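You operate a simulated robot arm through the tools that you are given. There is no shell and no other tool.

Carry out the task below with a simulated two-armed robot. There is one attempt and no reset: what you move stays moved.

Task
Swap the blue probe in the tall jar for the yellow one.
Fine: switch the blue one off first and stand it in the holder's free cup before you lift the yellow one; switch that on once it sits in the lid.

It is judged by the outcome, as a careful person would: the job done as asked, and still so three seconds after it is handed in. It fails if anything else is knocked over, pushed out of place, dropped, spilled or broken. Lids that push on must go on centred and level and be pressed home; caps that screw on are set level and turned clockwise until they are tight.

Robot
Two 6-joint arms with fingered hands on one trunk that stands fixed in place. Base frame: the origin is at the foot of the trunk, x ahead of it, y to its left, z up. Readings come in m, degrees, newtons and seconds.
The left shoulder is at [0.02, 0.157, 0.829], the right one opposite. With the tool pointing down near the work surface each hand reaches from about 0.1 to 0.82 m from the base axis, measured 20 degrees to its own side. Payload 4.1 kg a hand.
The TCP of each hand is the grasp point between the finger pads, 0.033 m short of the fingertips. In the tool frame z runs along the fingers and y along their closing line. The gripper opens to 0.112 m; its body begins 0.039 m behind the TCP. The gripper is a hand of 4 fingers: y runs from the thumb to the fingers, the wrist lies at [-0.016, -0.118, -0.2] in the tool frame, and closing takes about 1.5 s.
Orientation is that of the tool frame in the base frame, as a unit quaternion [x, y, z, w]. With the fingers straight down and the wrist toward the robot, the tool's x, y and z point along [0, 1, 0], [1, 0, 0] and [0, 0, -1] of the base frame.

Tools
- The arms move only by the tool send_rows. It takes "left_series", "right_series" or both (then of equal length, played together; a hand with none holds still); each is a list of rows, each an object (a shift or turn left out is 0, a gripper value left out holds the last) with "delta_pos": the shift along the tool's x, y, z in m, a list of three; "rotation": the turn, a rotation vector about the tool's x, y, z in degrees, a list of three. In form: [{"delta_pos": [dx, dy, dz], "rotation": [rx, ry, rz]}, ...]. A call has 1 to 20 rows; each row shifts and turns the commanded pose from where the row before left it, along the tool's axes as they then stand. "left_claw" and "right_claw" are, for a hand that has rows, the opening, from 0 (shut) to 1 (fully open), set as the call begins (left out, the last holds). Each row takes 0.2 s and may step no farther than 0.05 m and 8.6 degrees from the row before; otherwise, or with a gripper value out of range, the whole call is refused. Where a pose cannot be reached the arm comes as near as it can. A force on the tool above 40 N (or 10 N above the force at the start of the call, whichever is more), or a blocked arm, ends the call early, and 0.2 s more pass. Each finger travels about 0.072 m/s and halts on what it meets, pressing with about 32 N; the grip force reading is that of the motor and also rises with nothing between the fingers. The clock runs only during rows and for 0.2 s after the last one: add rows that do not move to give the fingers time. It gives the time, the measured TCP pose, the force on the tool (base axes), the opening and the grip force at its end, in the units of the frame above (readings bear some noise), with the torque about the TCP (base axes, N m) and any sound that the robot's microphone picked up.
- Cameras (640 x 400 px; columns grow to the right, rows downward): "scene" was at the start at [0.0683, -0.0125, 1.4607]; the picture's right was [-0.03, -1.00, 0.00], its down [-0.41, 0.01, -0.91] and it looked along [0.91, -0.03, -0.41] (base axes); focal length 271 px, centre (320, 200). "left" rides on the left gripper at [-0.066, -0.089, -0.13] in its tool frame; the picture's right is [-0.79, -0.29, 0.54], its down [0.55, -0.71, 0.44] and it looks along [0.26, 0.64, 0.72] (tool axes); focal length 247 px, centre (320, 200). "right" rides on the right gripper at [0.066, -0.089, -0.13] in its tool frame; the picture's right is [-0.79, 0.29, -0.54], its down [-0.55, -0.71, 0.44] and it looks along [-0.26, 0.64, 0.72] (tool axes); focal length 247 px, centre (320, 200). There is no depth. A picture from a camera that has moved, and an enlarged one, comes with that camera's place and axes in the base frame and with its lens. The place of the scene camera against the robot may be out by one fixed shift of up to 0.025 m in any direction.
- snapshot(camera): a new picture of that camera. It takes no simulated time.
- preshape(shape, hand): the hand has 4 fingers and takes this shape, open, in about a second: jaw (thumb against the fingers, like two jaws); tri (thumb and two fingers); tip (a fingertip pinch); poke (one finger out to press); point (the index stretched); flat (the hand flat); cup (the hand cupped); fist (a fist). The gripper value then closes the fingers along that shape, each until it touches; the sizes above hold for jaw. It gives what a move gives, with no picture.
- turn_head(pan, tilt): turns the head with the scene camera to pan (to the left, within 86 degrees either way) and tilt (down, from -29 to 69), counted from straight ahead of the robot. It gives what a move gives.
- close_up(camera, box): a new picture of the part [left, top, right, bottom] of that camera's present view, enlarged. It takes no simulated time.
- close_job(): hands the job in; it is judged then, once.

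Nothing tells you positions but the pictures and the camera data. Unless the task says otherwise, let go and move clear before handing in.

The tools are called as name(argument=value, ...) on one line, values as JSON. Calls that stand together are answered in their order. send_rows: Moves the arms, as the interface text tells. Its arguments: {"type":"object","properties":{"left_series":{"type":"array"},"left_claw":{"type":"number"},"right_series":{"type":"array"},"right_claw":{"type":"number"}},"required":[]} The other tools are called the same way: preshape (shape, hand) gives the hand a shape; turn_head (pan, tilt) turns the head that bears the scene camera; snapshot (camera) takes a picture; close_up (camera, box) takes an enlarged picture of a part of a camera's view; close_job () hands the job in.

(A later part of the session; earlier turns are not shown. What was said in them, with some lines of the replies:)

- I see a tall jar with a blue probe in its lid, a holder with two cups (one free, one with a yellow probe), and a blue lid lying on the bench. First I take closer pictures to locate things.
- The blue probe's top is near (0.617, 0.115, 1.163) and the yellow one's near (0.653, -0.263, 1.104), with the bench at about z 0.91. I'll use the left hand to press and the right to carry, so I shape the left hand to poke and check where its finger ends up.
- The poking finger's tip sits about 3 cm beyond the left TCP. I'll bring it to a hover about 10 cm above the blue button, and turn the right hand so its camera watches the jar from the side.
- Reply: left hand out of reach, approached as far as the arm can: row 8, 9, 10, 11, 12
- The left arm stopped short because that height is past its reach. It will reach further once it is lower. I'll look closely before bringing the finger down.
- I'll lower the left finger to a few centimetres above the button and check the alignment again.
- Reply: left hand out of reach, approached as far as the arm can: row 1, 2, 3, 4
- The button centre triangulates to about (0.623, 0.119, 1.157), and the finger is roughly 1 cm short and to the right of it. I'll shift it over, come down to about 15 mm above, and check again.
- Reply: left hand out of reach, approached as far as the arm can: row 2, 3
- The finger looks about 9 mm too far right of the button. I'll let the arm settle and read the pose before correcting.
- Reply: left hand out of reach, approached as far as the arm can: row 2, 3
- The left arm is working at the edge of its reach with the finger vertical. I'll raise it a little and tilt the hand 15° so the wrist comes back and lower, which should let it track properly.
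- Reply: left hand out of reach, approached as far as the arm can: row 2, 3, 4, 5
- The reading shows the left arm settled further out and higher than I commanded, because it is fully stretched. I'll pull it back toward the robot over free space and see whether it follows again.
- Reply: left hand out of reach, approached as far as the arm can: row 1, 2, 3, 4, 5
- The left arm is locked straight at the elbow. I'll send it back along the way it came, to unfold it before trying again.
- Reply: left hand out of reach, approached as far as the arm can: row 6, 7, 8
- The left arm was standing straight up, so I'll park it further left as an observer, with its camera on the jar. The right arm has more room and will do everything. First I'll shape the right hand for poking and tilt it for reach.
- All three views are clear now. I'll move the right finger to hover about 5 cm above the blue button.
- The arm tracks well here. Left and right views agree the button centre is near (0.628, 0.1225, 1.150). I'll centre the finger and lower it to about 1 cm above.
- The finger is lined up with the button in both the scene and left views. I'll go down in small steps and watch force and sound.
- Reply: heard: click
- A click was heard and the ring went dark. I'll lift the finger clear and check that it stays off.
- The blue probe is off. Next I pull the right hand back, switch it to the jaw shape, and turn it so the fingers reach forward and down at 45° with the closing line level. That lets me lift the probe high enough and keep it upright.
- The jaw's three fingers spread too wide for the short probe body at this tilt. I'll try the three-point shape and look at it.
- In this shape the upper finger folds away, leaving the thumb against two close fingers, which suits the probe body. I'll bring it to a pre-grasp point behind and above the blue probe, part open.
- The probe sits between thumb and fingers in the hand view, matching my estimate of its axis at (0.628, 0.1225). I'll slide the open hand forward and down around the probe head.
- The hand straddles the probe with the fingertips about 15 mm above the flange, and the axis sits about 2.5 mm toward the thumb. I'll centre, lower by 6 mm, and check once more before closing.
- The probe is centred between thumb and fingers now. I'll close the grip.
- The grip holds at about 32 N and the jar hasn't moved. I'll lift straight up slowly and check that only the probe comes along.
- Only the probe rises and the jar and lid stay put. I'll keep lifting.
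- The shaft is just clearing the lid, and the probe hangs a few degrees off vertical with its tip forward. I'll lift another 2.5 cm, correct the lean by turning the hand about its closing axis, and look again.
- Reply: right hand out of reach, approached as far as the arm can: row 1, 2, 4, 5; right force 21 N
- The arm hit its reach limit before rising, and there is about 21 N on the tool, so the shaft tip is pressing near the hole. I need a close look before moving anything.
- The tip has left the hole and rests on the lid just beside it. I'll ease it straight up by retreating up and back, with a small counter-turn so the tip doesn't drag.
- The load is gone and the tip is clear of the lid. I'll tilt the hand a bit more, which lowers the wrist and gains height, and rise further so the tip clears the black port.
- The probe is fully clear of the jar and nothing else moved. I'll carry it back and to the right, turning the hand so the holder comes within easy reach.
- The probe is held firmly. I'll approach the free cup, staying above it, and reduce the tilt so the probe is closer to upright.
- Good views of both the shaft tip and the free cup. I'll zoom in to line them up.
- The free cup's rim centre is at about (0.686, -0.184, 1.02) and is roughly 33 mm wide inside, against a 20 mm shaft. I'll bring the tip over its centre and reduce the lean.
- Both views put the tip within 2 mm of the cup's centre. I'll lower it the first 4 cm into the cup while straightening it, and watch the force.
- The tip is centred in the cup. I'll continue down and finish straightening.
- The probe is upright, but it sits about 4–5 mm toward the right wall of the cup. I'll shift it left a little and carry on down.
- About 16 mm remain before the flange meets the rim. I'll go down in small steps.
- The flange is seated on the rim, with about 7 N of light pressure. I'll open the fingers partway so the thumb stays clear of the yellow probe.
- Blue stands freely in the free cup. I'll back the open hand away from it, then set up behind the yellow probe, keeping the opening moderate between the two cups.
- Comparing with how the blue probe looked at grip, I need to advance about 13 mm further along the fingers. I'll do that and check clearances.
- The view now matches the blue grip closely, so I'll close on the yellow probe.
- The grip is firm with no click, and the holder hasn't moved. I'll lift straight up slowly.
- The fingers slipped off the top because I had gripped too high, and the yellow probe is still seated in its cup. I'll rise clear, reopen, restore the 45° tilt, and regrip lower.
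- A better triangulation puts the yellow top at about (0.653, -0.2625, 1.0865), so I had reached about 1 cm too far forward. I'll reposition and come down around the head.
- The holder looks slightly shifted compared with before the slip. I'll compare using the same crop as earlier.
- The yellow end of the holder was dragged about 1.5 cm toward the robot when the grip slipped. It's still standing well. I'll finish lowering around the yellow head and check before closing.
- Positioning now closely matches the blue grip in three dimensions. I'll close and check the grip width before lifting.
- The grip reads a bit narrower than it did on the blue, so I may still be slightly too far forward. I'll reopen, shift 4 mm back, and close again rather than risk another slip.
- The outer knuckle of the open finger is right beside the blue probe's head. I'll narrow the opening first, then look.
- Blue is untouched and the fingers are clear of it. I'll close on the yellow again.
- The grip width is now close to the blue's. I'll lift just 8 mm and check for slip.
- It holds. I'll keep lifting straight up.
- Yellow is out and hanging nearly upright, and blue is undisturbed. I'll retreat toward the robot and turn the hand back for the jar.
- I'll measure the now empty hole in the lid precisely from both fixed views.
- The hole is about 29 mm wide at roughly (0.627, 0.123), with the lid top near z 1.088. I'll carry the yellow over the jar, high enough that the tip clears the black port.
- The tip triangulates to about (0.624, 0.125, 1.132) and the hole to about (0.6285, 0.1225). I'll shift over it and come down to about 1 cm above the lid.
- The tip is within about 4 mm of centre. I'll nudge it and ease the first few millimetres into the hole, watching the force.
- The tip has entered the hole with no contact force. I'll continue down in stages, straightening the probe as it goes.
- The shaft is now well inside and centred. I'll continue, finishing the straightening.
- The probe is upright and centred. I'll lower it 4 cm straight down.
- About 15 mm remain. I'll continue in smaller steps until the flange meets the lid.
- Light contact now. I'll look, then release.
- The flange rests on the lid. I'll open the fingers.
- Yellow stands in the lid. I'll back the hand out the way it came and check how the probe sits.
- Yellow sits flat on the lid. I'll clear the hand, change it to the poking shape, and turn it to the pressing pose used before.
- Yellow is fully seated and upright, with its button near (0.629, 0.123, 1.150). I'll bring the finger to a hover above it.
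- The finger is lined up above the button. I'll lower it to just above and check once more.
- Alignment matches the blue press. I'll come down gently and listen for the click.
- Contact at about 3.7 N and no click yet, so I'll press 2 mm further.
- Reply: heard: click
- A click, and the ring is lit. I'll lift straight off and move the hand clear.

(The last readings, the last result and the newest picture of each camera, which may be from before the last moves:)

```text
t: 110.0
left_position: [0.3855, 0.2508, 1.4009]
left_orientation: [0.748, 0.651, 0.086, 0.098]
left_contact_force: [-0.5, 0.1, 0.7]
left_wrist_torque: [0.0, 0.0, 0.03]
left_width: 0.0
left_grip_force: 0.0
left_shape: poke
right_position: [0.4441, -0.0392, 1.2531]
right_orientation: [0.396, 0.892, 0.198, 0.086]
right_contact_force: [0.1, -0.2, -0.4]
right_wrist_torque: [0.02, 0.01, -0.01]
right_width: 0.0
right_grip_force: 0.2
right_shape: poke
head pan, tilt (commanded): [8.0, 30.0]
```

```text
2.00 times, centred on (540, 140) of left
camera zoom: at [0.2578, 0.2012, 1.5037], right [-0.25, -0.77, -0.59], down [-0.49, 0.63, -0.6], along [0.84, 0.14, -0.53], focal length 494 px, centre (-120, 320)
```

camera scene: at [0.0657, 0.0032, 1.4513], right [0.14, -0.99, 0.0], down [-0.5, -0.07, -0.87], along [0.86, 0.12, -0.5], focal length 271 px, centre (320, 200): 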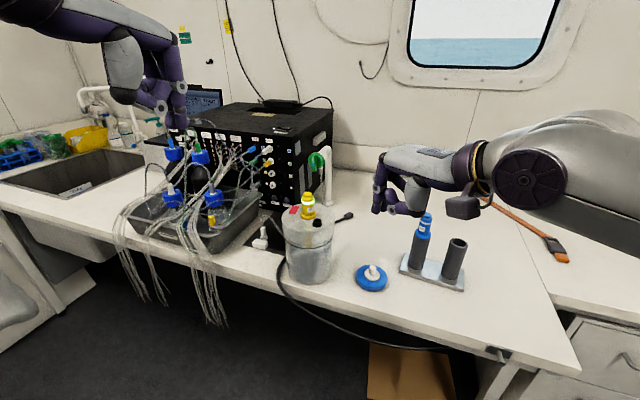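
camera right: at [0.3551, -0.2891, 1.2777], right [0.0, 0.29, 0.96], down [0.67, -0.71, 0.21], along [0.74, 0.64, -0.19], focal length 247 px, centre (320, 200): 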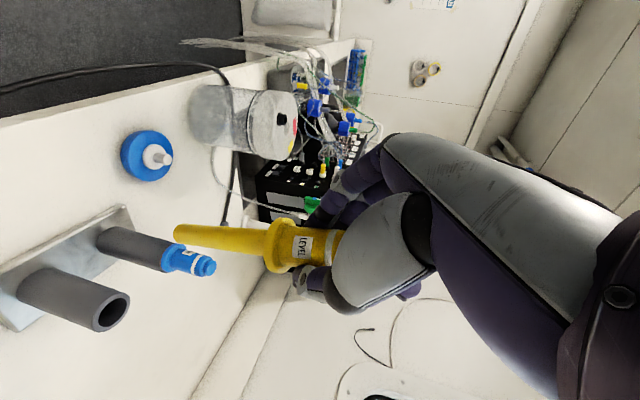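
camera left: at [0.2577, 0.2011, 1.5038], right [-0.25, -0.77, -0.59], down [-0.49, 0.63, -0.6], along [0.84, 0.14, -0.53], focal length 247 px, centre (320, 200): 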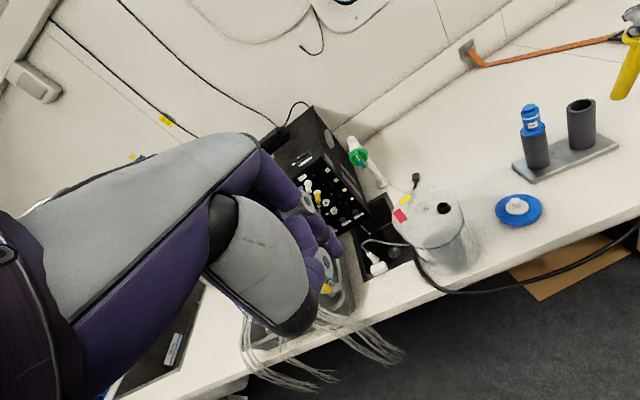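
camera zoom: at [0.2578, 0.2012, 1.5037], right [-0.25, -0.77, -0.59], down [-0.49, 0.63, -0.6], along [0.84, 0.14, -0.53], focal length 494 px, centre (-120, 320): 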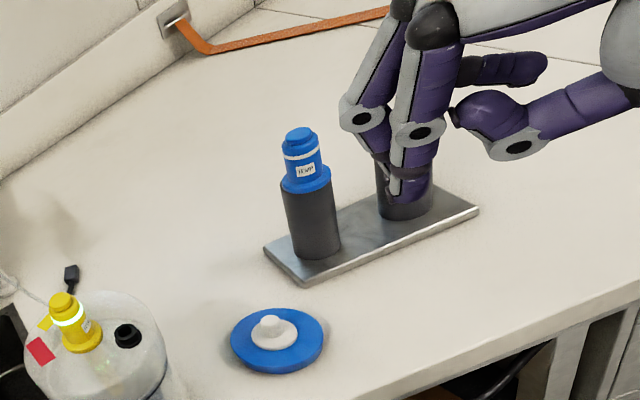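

Yellow is lit and seated, blue is off in the holder, and the jar hasn't moved. The holder, though, ended up about 1.5 cm and 5° off where it stood because of my slipped grip, so I'll put it back by its empty cup. First I'll turn the hand upright and look.

send_rows(right_series=[{"rotation": [3.323, -1.624, 7.314]}, {"rotation": [3.323, -1.624, 7.314]}, {"rotation": [3.323, -1.624, 7.314]}, {"rotation": [3.323, -1.624, 7.314]}, {"rotation": [3.323, -1.624, 7.314]}, {"rotation": [3.323, -1.624, 7.314]}, {"rotation": [3.323, -1.624, 7.314]}, {"delta_pos": [0, 0, 0]}])

preshape(shape="tri", hand="right")

snapshot(camera="right")

close_up(camera="left", box=[500, 60, 640, 200])

close_up(camera="scene", box=[380, 150, 500, 300])

```text
t: 111.8
left_position: [0.386, 0.2499, 1.4017]
left_orientation: [0.747, 0.651, 0.086, 0.098]
left_contact_force: [-0.2, 0.0, -0.2]
left_wrist_torque: [-0.06, -0.01, 0.02]
left_width: 0.0002
left_grip_force: 0.1
left_shape: poke
right_position: [0.4461, -0.0396, 1.2512]
right_orientation: [0.766, 0.643, 0.0, -0.001]
right_contact_force: [-0.1, -0.4, 0.0]
right_wrist_torque: [-0.01, -0.02, -0.02]
right_width: 0.0
right_grip_force: 0.1
right_shape: poke
head pan, tilt (commanded): [8.0, 30.0]
```

```text
t: 112.7
left_position: [0.3856, 0.2502, 1.4011]
left_orientation: [0.748, 0.651, 0.086, 0.098]
left_contact_force: [0.7, -0.2, 0.3]
left_wrist_torque: [0.0, -0.03, 0.01]
left_width: 0.0003
left_grip_force: 0.2
left_shape: poke
right_position: [0.4458, -0.0385, 1.2505]
right_orientation: [0.766, 0.643, 0.0, -0.002]
right_contact_force: [0.1, 0.7, 0.1]
right_wrist_torque: [-0.01, 0.01, -0.01]
right_width: 0.1121
right_grip_force: 0.2
right_shape: tri
head pan, tilt (commanded): [8.0, 30.0]
```

```text
taken
camera right: at [0.3683, 0.0414, 1.3811], right [0.15, -0.83, 0.54], down [-0.8, -0.42, -0.44], along [0.59, -0.36, -0.72], focal length 247 px, centre (320, 200)
```

right: 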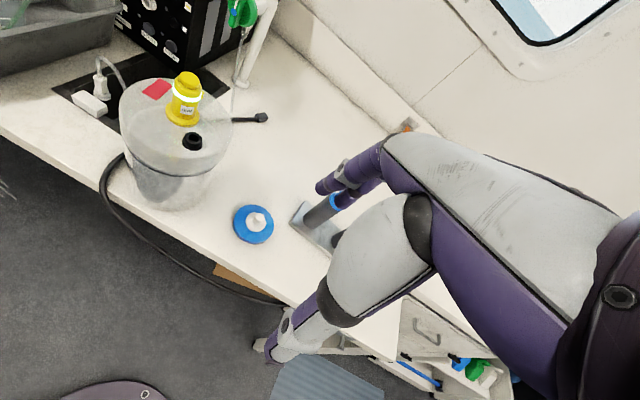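

```text
2.86 times, centred on (570, 130) of left
camera zoom: at [0.2577, 0.2011, 1.5038], right [-0.25, -0.77, -0.59], down [-0.49, 0.63, -0.6], along [0.84, 0.14, -0.53], focal length 706 px, centre (-394, 400)
```

zoom: 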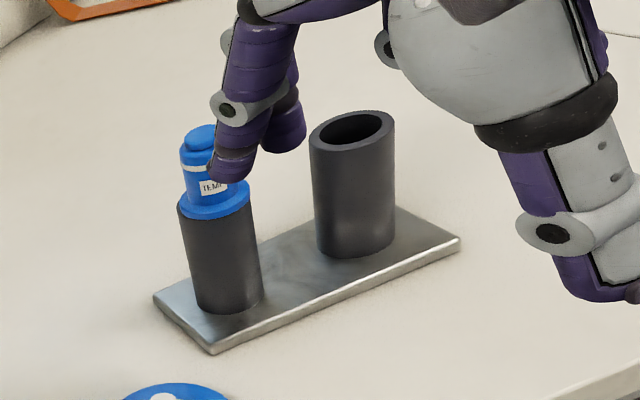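

```text
2.67 times, centred on (440, 225) of scene
camera zoom: at [0.0656, 0.0031, 1.4513], right [0.14, -0.99, 0.0], down [-0.5, -0.07, -0.87], along [0.86, 0.12, -0.5], focal length 723 px, centre (0, 133)
```

zoom: 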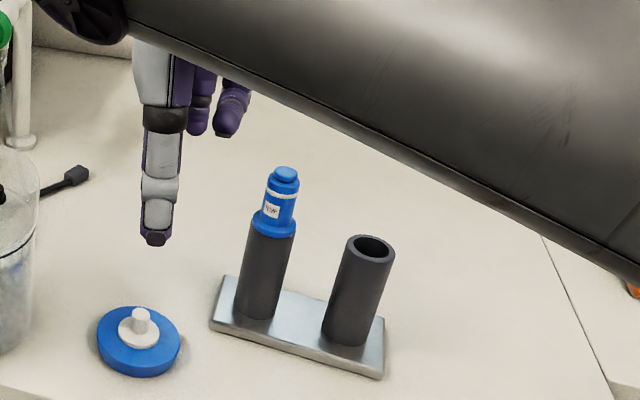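

The empty cup's rim is at about (0.646, -0.260, 1.027). I'll bring the open hand above it with the closing line across the holder, so nothing comes near the blue probe.

send_rows(right_series=[{"delta_pos": [-0.0277, 0.0175, 0.0167]}, {"delta_pos": [-0.0277, 0.0175, 0.0167]}, {"delta_pos": [-0.0277, 0.0175, 0.0167]}, {"delta_pos": [-0.0277, 0.0175, 0.0167]}, {"delta_pos": [-0.0277, 0.0175, 0.0167]}, {"delta_pos": [-0.0277, 0.0175, 0.0167]}, {"delta_pos": [-0.0043, 0.0327, 0.005]}, {"delta_pos": [-0.0043, 0.0327, 0.005]}, {"delta_pos": [-0.0043, 0.0327, 0.005]}, {"delta_pos": [-0.0042, 0.0326, 0.005]}, {"delta_pos": [0, 0, 0]}], right_claw=0.8)

snapshot(camera="right")

close_up(camera="left", box=[500, 60, 640, 200])

snapshot(camera="scene")

```text
t: 115.0
left_position: [0.3856, 0.2508, 1.4008]
left_orientation: [0.748, 0.651, 0.086, 0.099]
left_contact_force: [-0.3, -0.1, 0.1]
left_wrist_torque: [0.01, -0.02, 0.01]
left_width: 0.0
left_grip_force: 0.0
left_shape: poke
right_position: [0.6469, -0.2586, 1.1313]
right_orientation: [0.765, 0.644, 0.0, -0.002]
right_contact_force: [-0.5, 0.0, 0.0]
right_wrist_torque: [0.01, 0.0, 0.0]
right_width: 0.0897
right_grip_force: 0.0
right_shape: tri
head pan, tilt (commanded): [8.0, 30.0]
```

```text
taken
camera right: at [0.5693, -0.1787, 1.2603], right [0.15, -0.83, 0.54], down [-0.8, -0.42, -0.44], along [0.59, -0.36, -0.72], focal length 247 px, centre (320, 200)
```

right: 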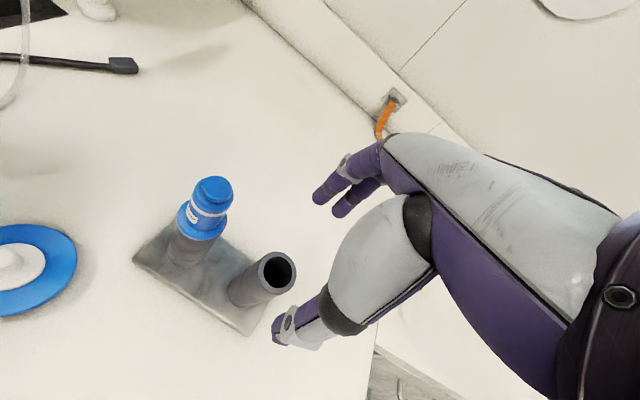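

```text
2.86 times, centred on (570, 130) of left
camera zoom: at [0.2575, 0.2011, 1.5038], right [-0.25, -0.77, -0.59], down [-0.49, 0.63, -0.6], along [0.84, 0.14, -0.53], focal length 706 px, centre (-394, 400)
```

zoom: 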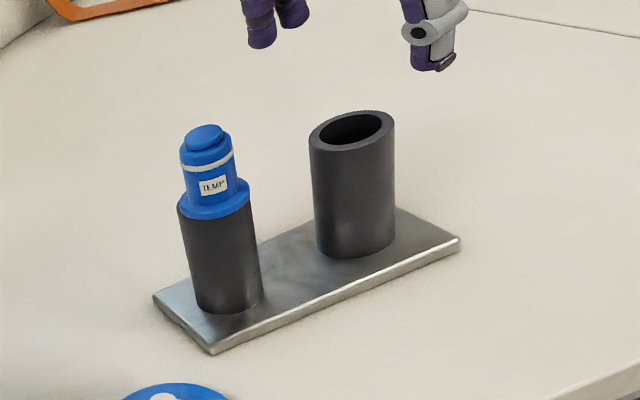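

```text
taken
camera scene: at [0.0654, 0.0031, 1.4513], right [0.14, -0.99, 0.0], down [-0.49, -0.07, -0.87], along [0.86, 0.12, -0.5], focal length 271 px, centre (320, 200)
```

scene: 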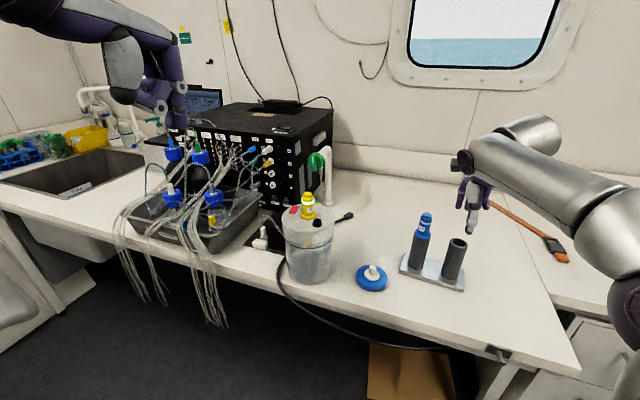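

send_rows(right_series=[{"delta_pos": [-0.0005, 0.0014, 0.02]}, {"delta_pos": [-0.0004, 0.0014, 0.02]}, {"delta_pos": [-0.0004, 0.0014, 0.02]}, {"delta_pos": [0, 0, 0]}])

close_up(camera="right", box=[160, 120, 440, 400])

close_up(camera="left", box=[520, 40, 640, 160])

close_up(camera="scene", box=[400, 150, 520, 300])

```text
t: 116.0
left_position: [0.3849, 0.2495, 1.4009]
left_orientation: [0.748, 0.651, 0.086, 0.099]
left_contact_force: [-0.4, 0.4, -0.7]
left_wrist_torque: [0.01, 0.0, 0.01]
left_width: 0.0
left_grip_force: 0.1
left_shape: poke
right_position: [0.6499, -0.2609, 1.0726]
right_orientation: [0.766, 0.643, 0.0, -0.002]
right_contact_force: [-0.9, -0.2, -0.3]
right_wrist_torque: [0.02, 0.0, -0.02]
right_width: 0.0898
right_grip_force: 0.0
right_shape: tri
head pan, tilt (commanded): [8.0, 30.0]
```

```text
1.43 times, centred on (300, 260) of right
camera zoom: at [0.5733, -0.1807, 1.2016], right [0.15, -0.83, 0.54], down [-0.8, -0.42, -0.44], along [0.59, -0.36, -0.72], focal length 353 px, centre (349, 114)
```

zoom: 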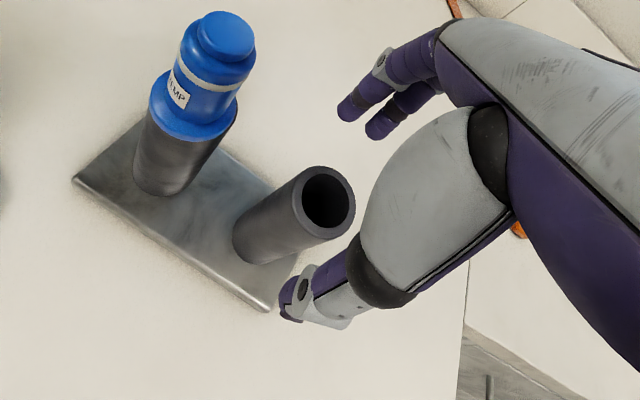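

```text
3.33 times, centred on (580, 100) of left
camera zoom: at [0.2577, 0.2011, 1.5038], right [-0.25, -0.77, -0.59], down [-0.49, 0.63, -0.6], along [0.84, 0.14, -0.53], focal length 823 px, centre (-547, 533)
```

zoom: 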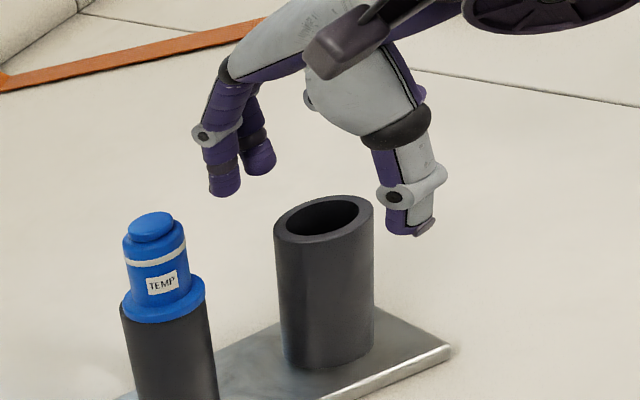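

```text
2.67 times, centred on (460, 225) of scene
camera zoom: at [0.0655, 0.0031, 1.4513], right [0.14, -0.99, 0.0], down [-0.5, -0.07, -0.87], along [0.86, 0.12, -0.5], focal length 723 px, centre (-53, 133)
```

zoom: 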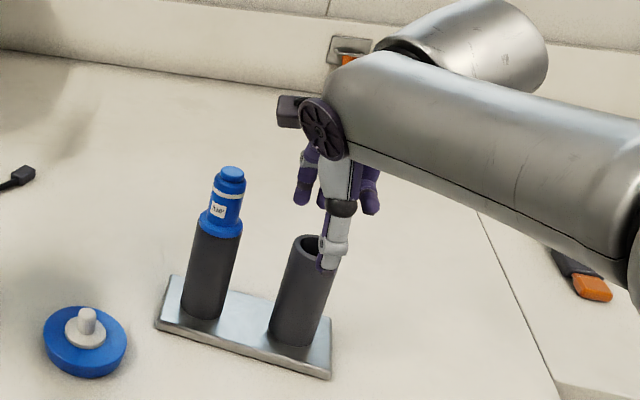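

The cup is centred between thumb and fingers. I'll descend around its upper part.

send_rows(right_series=[{"delta_pos": [0, 0, 0.015]}, {"delta_pos": [0, 0, 0.015]}, {"delta_pos": [0, 0, 0.015]}, {"delta_pos": [0, 0, 0.01]}, {"delta_pos": [0, 0, 0]}])

close_up(camera="right", box=[160, 120, 440, 400])

close_up(camera="left", box=[520, 40, 640, 160])

close_up(camera="scene", box=[400, 150, 520, 300])

```text
t: 117.2
left_position: [0.3855, 0.2499, 1.4014]
left_orientation: [0.747, 0.651, 0.086, 0.099]
left_contact_force: [0.6, 0.1, -0.5]
left_wrist_torque: [-0.01, -0.02, 0.01]
left_width: 0.0001
left_grip_force: 0.1
left_shape: poke
right_position: [0.6497, -0.2611, 1.0153]
right_orientation: [0.765, 0.644, 0.0, 0.0]
right_contact_force: [0.5, -1.1, -0.2]
right_wrist_torque: [0.01, 0.02, 0.01]
right_width: 0.0898
right_grip_force: 0.0
right_shape: tri
head pan, tilt (commanded): [8.0, 30.0]
```

```text
1.43 times, centred on (300, 260) of right
camera zoom: at [0.5724, -0.1811, 1.1447], right [0.15, -0.83, 0.54], down [-0.8, -0.42, -0.44], along [0.59, -0.36, -0.72], focal length 353 px, centre (349, 114)
```

zoom: 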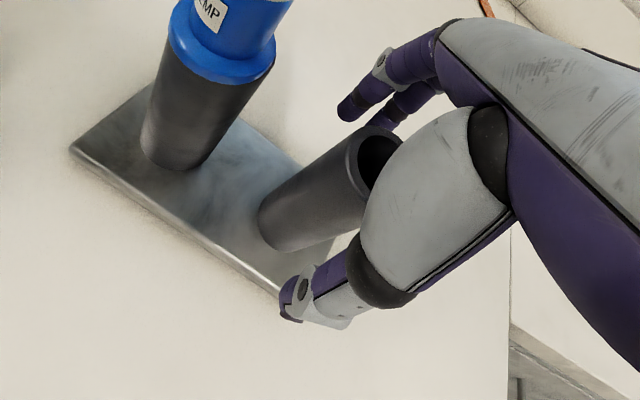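

```text
3.33 times, centred on (580, 100) of left
camera zoom: at [0.2577, 0.2011, 1.5038], right [-0.25, -0.77, -0.59], down [-0.49, 0.63, -0.6], along [0.84, 0.14, -0.53], focal length 823 px, centre (-547, 533)
```

zoom: 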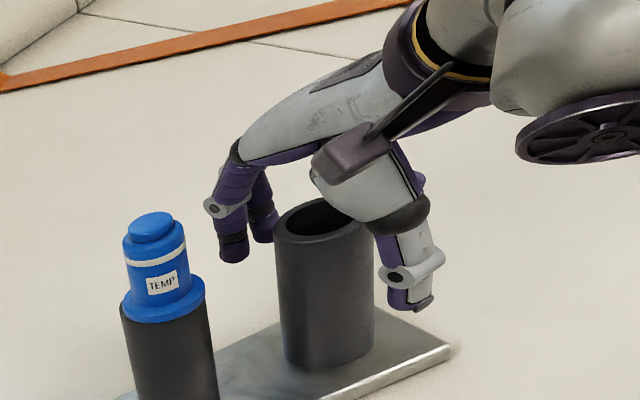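

```text
2.67 times, centred on (460, 225) of scene
camera zoom: at [0.0655, 0.0031, 1.4513], right [0.14, -0.99, 0.0], down [-0.5, -0.07, -0.87], along [0.86, 0.12, -0.5], focal length 723 px, centre (-53, 133)
```

zoom: 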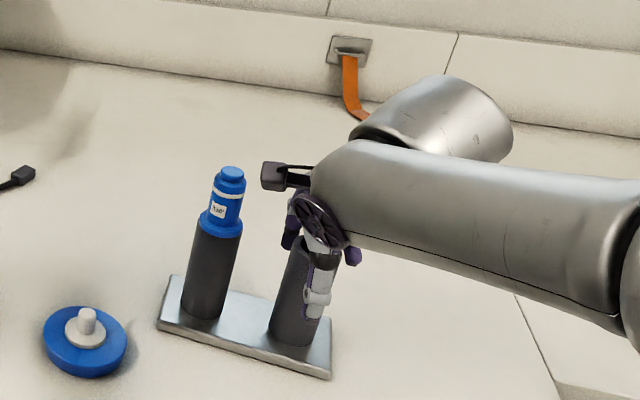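

The fingers straddle the cup. I'll close on it gently.

send_rows(right_series=[{"delta_pos": [0, 0, 0]}, {"delta_pos": [0, 0, 0]}, {"delta_pos": [0, 0, 0]}, {"delta_pos": [0, 0, 0]}, {"delta_pos": [0, 0, 0]}], right_claw=0.2)

close_up(camera="left", box=[500, 60, 640, 200])

close_up(camera="scene", box=[380, 150, 500, 300])

```text
t: 118.5
left_position: [0.3854, 0.2492, 1.402]
left_orientation: [0.748, 0.651, 0.085, 0.098]
left_contact_force: [0.2, 0.1, -0.1]
left_wrist_torque: [-0.02, 0.0, 0.03]
left_width: 0.0001
left_grip_force: 0.1
left_shape: poke
right_position: [0.6508, -0.2607, 1.0152]
right_orientation: [0.765, 0.643, 0.0, -0.001]
right_contact_force: [1.1, 1.0, -0.1]
right_wrist_torque: [0.01, -0.05, 0.05]
right_width: 0.0336
right_grip_force: 32.1
right_shape: tri
head pan, tilt (commanded): [8.0, 30.0]
```

```text
2.86 times, centred on (570, 130) of left
camera zoom: at [0.2578, 0.2011, 1.5038], right [-0.25, -0.77, -0.59], down [-0.49, 0.63, -0.6], along [0.84, 0.14, -0.53], focal length 706 px, centre (-394, 400)
```

zoom: 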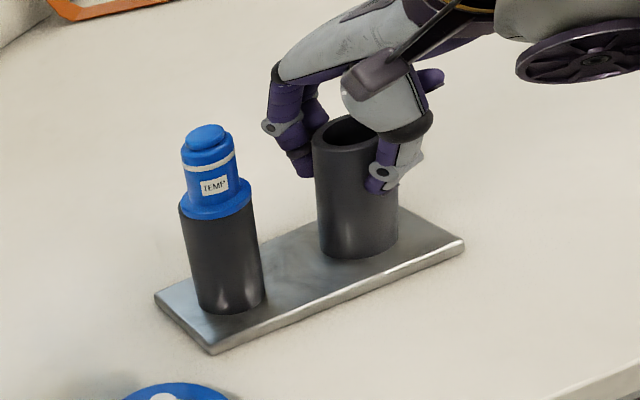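

```text
2.67 times, centred on (440, 225) of scene
camera zoom: at [0.0656, 0.0031, 1.4513], right [0.14, -0.99, 0.0], down [-0.5, -0.07, -0.87], along [0.86, 0.12, -0.5], focal length 723 px, centre (0, 133)
```

zoom: 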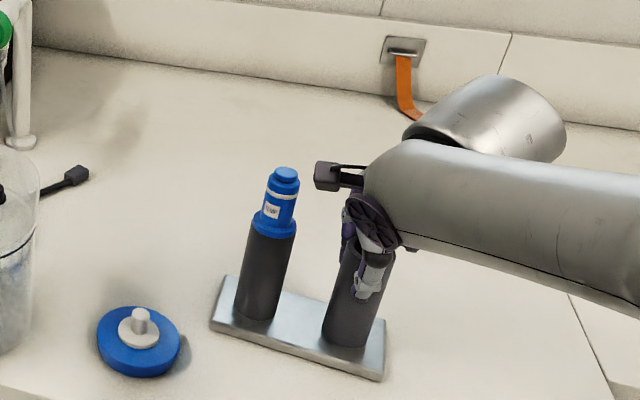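

The cup is held with hardly any shift. I'll slide and turn the holder back slowly, starting with a third of the way.

send_rows(right_series=[{"delta_pos": [-0.0004, 0.003, 0], "rotation": [0, 0, -0.88]}, {"delta_pos": [-0.0004, 0.003, 0], "rotation": [0, 0, -0.88]}, {"delta_pos": [0, 0, 0]}])

close_up(camera="left", box=[500, 60, 640, 200])

close_up(camera="scene", box=[380, 150, 500, 300])

```text
t: 119.2
left_position: [0.3853, 0.2506, 1.4009]
left_orientation: [0.748, 0.651, 0.085, 0.098]
left_contact_force: [0.4, -0.3, -0.7]
left_wrist_torque: [0.01, 0.0, -0.02]
left_width: 0.0002
left_grip_force: 0.1
left_shape: poke
right_position: [0.6547, -0.2631, 1.0164]
right_orientation: [0.755, 0.656, 0.0, 0.0]
right_contact_force: [-2.5, 0.0, 1.0]
right_wrist_torque: [-0.02, 0.02, 0.06]
right_width: 0.0336
right_grip_force: 32.1
right_shape: tri
head pan, tilt (commanded): [8.0, 30.0]
```

```text
2.86 times, centred on (570, 130) of left
camera zoom: at [0.2576, 0.2011, 1.5038], right [-0.25, -0.77, -0.59], down [-0.49, 0.63, -0.6], along [0.84, 0.14, -0.53], focal length 706 px, centre (-394, 400)
```

zoom: 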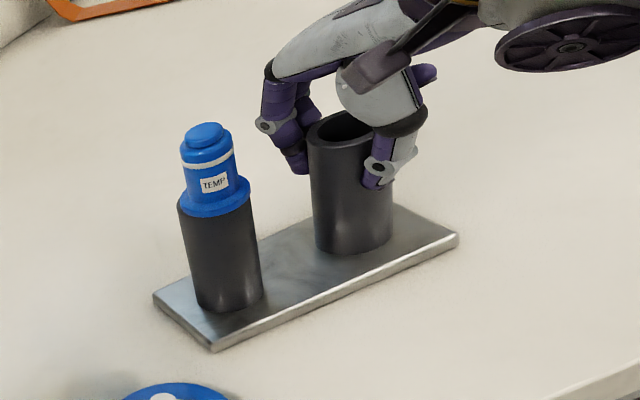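

```text
2.67 times, centred on (440, 225) of scene
camera zoom: at [0.0655, 0.0031, 1.4513], right [0.14, -0.99, 0.0], down [-0.5, -0.07, -0.87], along [0.86, 0.12, -0.5], focal length 723 px, centre (0, 133)
```

zoom: 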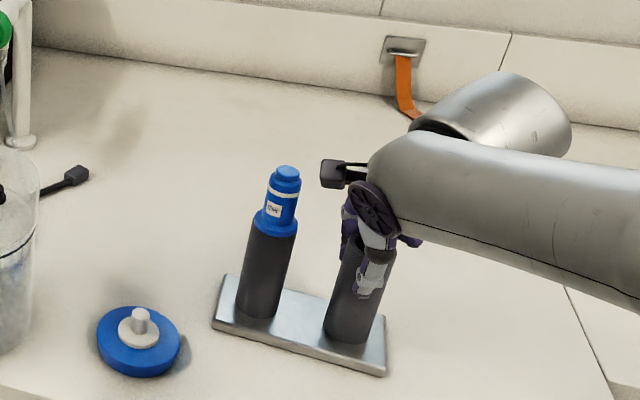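

It slides smoothly with about 2.5 N and stays flat. I'll do the rest.

send_rows(right_series=[{"delta_pos": [-0.0004, 0.003, 0], "rotation": [0, 0, -0.88]}, {"delta_pos": [-0.0004, 0.003, 0], "rotation": [0, 0, -0.88]}, {"delta_pos": [-0.0004, 0.003, 0], "rotation": [0, 0, -0.88]}, {"delta_pos": [-0.0004, 0.003, 0], "rotation": [0, 0, -0.88]}, {"delta_pos": [0, 0, 0]}])

close_up(camera="left", box=[440, 40, 640, 240])

close_up(camera="scene", box=[380, 150, 500, 300])

```text
t: 120.5
left_position: [0.3848, 0.2497, 1.4012]
left_orientation: [0.747, 0.652, 0.085, 0.098]
left_contact_force: [0.0, -0.8, -0.5]
left_wrist_torque: [-0.03, 0.03, 0.0]
left_width: 0.0
left_grip_force: 0.0
left_shape: poke
right_position: [0.6676, -0.2668, 1.0153]
right_orientation: [0.735, 0.678, -0.001, -0.001]
right_contact_force: [-1.1, -0.1, 0.6]
right_wrist_torque: [0.02, 0.01, 0.09]
right_width: 0.0337
right_grip_force: 32.2
right_shape: tri
head pan, tilt (commanded): [8.0, 30.0]
```

```text
2.00 times, centred on (540, 140) of left
camera zoom: at [0.2578, 0.2011, 1.5038], right [-0.25, -0.77, -0.59], down [-0.49, 0.63, -0.6], along [0.84, 0.14, -0.53], focal length 494 px, centre (-120, 320)
```

zoom: 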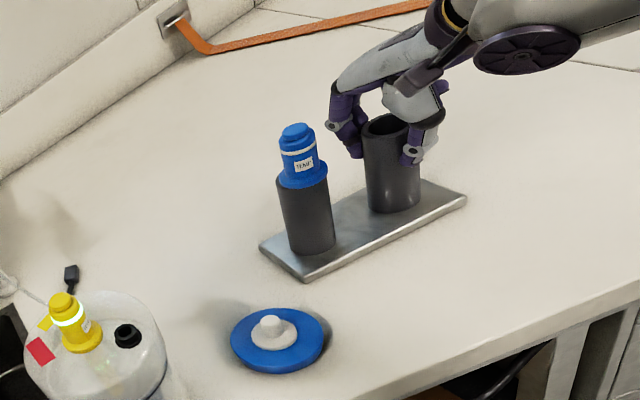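

```text
2.67 times, centred on (440, 225) of scene
camera zoom: at [0.0657, 0.003, 1.4513], right [0.14, -0.99, 0.0], down [-0.5, -0.07, -0.87], along [0.86, 0.12, -0.5], focal length 723 px, centre (0, 133)
```

zoom: 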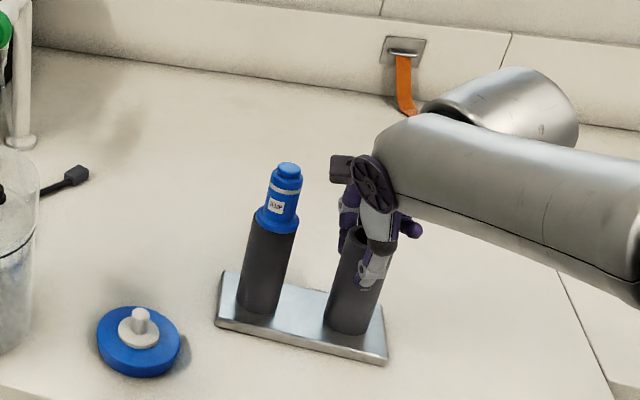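

The holder is back on its original outline in both views. I'll open, rise straight up, and move the hand away.

send_rows(right_series=[{"delta_pos": [0, 0, 0]}, {"delta_pos": [0, 0, 0]}, {"delta_pos": [0, 0, 0]}, {"delta_pos": [0, 0, 0]}, {"delta_pos": [0, 0, -0.01]}, {"delta_pos": [0, 0, -0.02]}, {"delta_pos": [0, 0, -0.02]}, {"delta_pos": [0, 0, -0.025]}, {"delta_pos": [0, 0, -0.02]}, {"delta_pos": [0, 0, 0]}], right_claw=0.75)

close_up(camera="left", box=[440, 40, 640, 240])

close_up(camera="scene", box=[380, 150, 500, 300])

```text
t: 122.7
left_position: [0.3865, 0.2502, 1.4004]
left_orientation: [0.747, 0.651, 0.087, 0.098]
left_contact_force: [-0.6, -0.1, 0.2]
left_wrist_torque: [0.01, 0.0, 0.01]
left_width: 0.0001
left_grip_force: 0.1
left_shape: poke
right_position: [0.6677, -0.2666, 1.1104]
right_orientation: [0.734, 0.679, 0.001, -0.002]
right_contact_force: [0.2, 0.5, -0.5]
right_wrist_torque: [-0.02, 0.01, 0.01]
right_width: 0.0838
right_grip_force: 0.0
right_shape: tri
head pan, tilt (commanded): [8.0, 30.0]
```

```text
2.00 times, centred on (540, 140) of left
camera zoom: at [0.2577, 0.2011, 1.5038], right [-0.25, -0.77, -0.59], down [-0.49, 0.63, -0.6], along [0.84, 0.14, -0.53], focal length 494 px, centre (-120, 320)
```

zoom: 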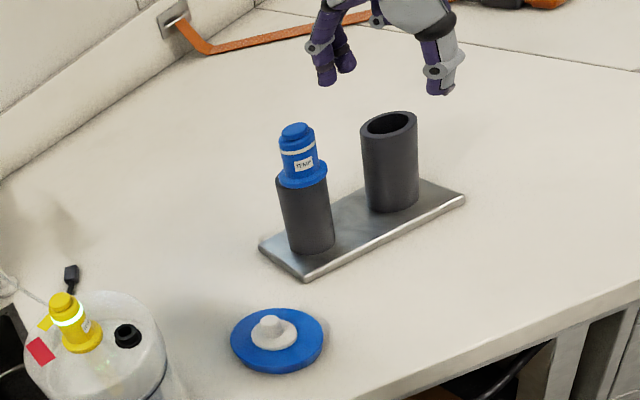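

```text
2.67 times, centred on (440, 225) of scene
camera zoom: at [0.0656, 0.0031, 1.4513], right [0.14, -0.99, 0.0], down [-0.5, -0.07, -0.87], along [0.86, 0.12, -0.5], focal length 723 px, centre (0, 133)
```

zoom: 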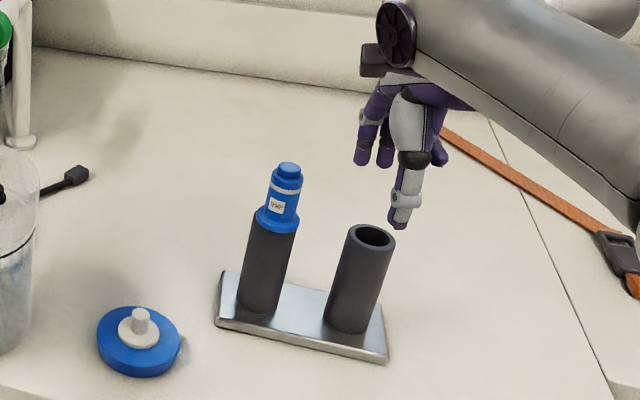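

send_rows(right_series=[{"delta_pos": [0, 0, -0.015]}, {"delta_pos": [-0.0023, -0.0299, -0.016]}, {"delta_pos": [-0.0023, -0.0299, -0.016]}, {"delta_pos": [-0.0023, -0.0299, -0.016]}, {"delta_pos": [-0.0023, -0.0299, -0.016]}, {"delta_pos": [-0.0023, -0.0299, -0.016]}, {"delta_pos": [0, -0.03, -0.01]}, {"delta_pos": [0, 0, 0]}])

snapshot(camera="scene")

close_up(camera="scene", box=[260, 170, 360, 290])

close_up(camera="scene", box=[380, 180, 500, 300])

snapshot(camera="left")

```text
t: 124.5
left_position: [0.3864, 0.2505, 1.4016]
left_orientation: [0.748, 0.651, 0.086, 0.099]
left_contact_force: [1.7, 0.1, 0.3]
left_wrist_torque: [0.01, 0.02, -0.02]
left_width: 0.0002
left_grip_force: 0.0
left_shape: poke
right_position: [0.4869, -0.2647, 1.2169]
right_orientation: [0.735, 0.678, 0.0, -0.001]
right_contact_force: [0.3, 0.0, -0.1]
right_wrist_torque: [0.0, 0.01, -0.01]
right_width: 0.0836
right_grip_force: 0.0
right_shape: tri
head pan, tilt (commanded): [8.0, 30.0]
```

```text
taken
camera scene: at [0.0657, 0.0031, 1.4513], right [0.14, -0.99, 0.0], down [-0.5, -0.07, -0.87], along [0.86, 0.12, -0.5], focal length 271 px, centre (320, 200)
```

scene: 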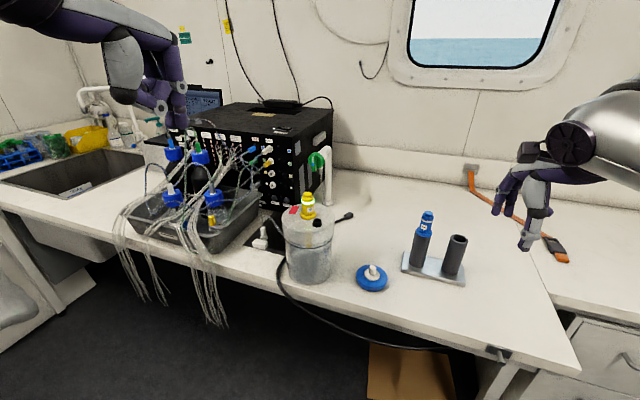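

```text
3.33 times, centred on (310, 230) of scene
camera zoom: at [0.0657, 0.0031, 1.4513], right [0.14, -0.99, 0.0], down [-0.5, -0.07, -0.87], along [0.86, 0.12, -0.5], focal length 904 px, centre (353, 100)
```

zoom: 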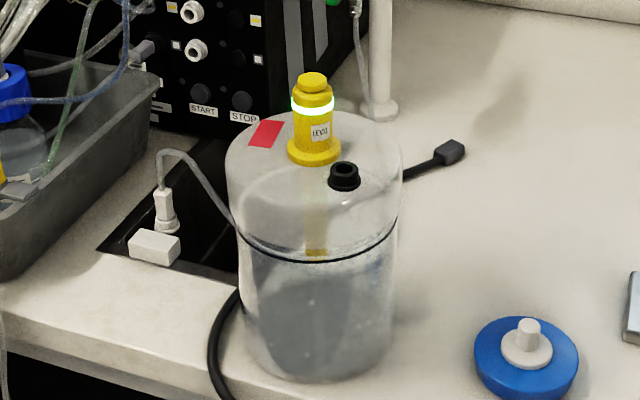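

```text
3.33 times, centred on (440, 240) of scene
camera zoom: at [0.0657, 0.0031, 1.4513], right [0.14, -0.99, 0.0], down [-0.5, -0.07, -0.87], along [0.86, 0.12, -0.5], focal length 904 px, centre (-80, 67)
```

zoom: 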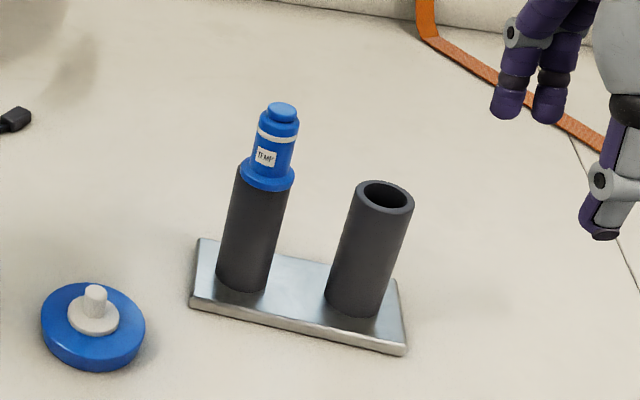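

```text
taken
camera left: at [0.2578, 0.2011, 1.5037], right [-0.25, -0.77, -0.59], down [-0.49, 0.63, -0.6], along [0.84, 0.14, -0.53], focal length 247 px, centre (320, 200)
```

left: 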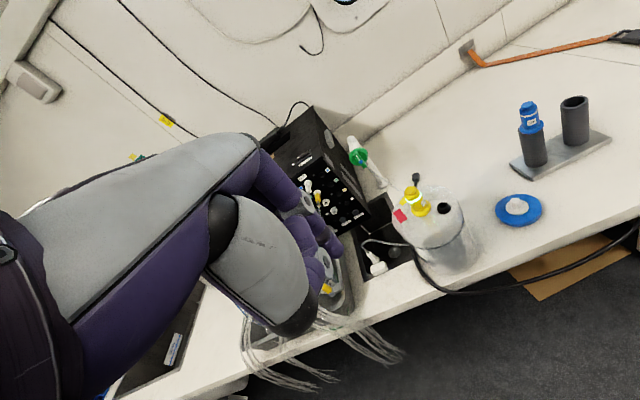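

The yellow probe sits level in the jar lid with its ring lit. The blue one is off and stands in the holder's other cup. The holder is back in its place, the jar and everything else are where they were, and both hands are clear, so I'm handing the job in.

close_job()

```text
The job is handed in.
```

The swap is done and handed in. The yellow probe now sits level in the jar lid, switched on with its ring lit. The blue probe is switched off and stands in the cup that was free in the holder.

I followed your order: blue switched off, blue stood in the cup, yellow lifted, then yellow switched on once it was seated. Each button press gave a click, and the ring changed as it should.

Two things went wrong along the way:
- **Blue shaft on the lid:** while I was lifting blue out, the arm reached its limit and the shaft tip pressed on the lid beside the hole, with about 21 N. I eased it off, and the jar did not move.
- **Holder nudged:** my first grip on yellow slipped and dragged the holder about 1.5 cm and turned it about 5°. I slid it back by its empty cup, and it matches its earlier position to within about 2 mm.

In the last pictures nothing else had been moved or knocked over, and both hands were clear.
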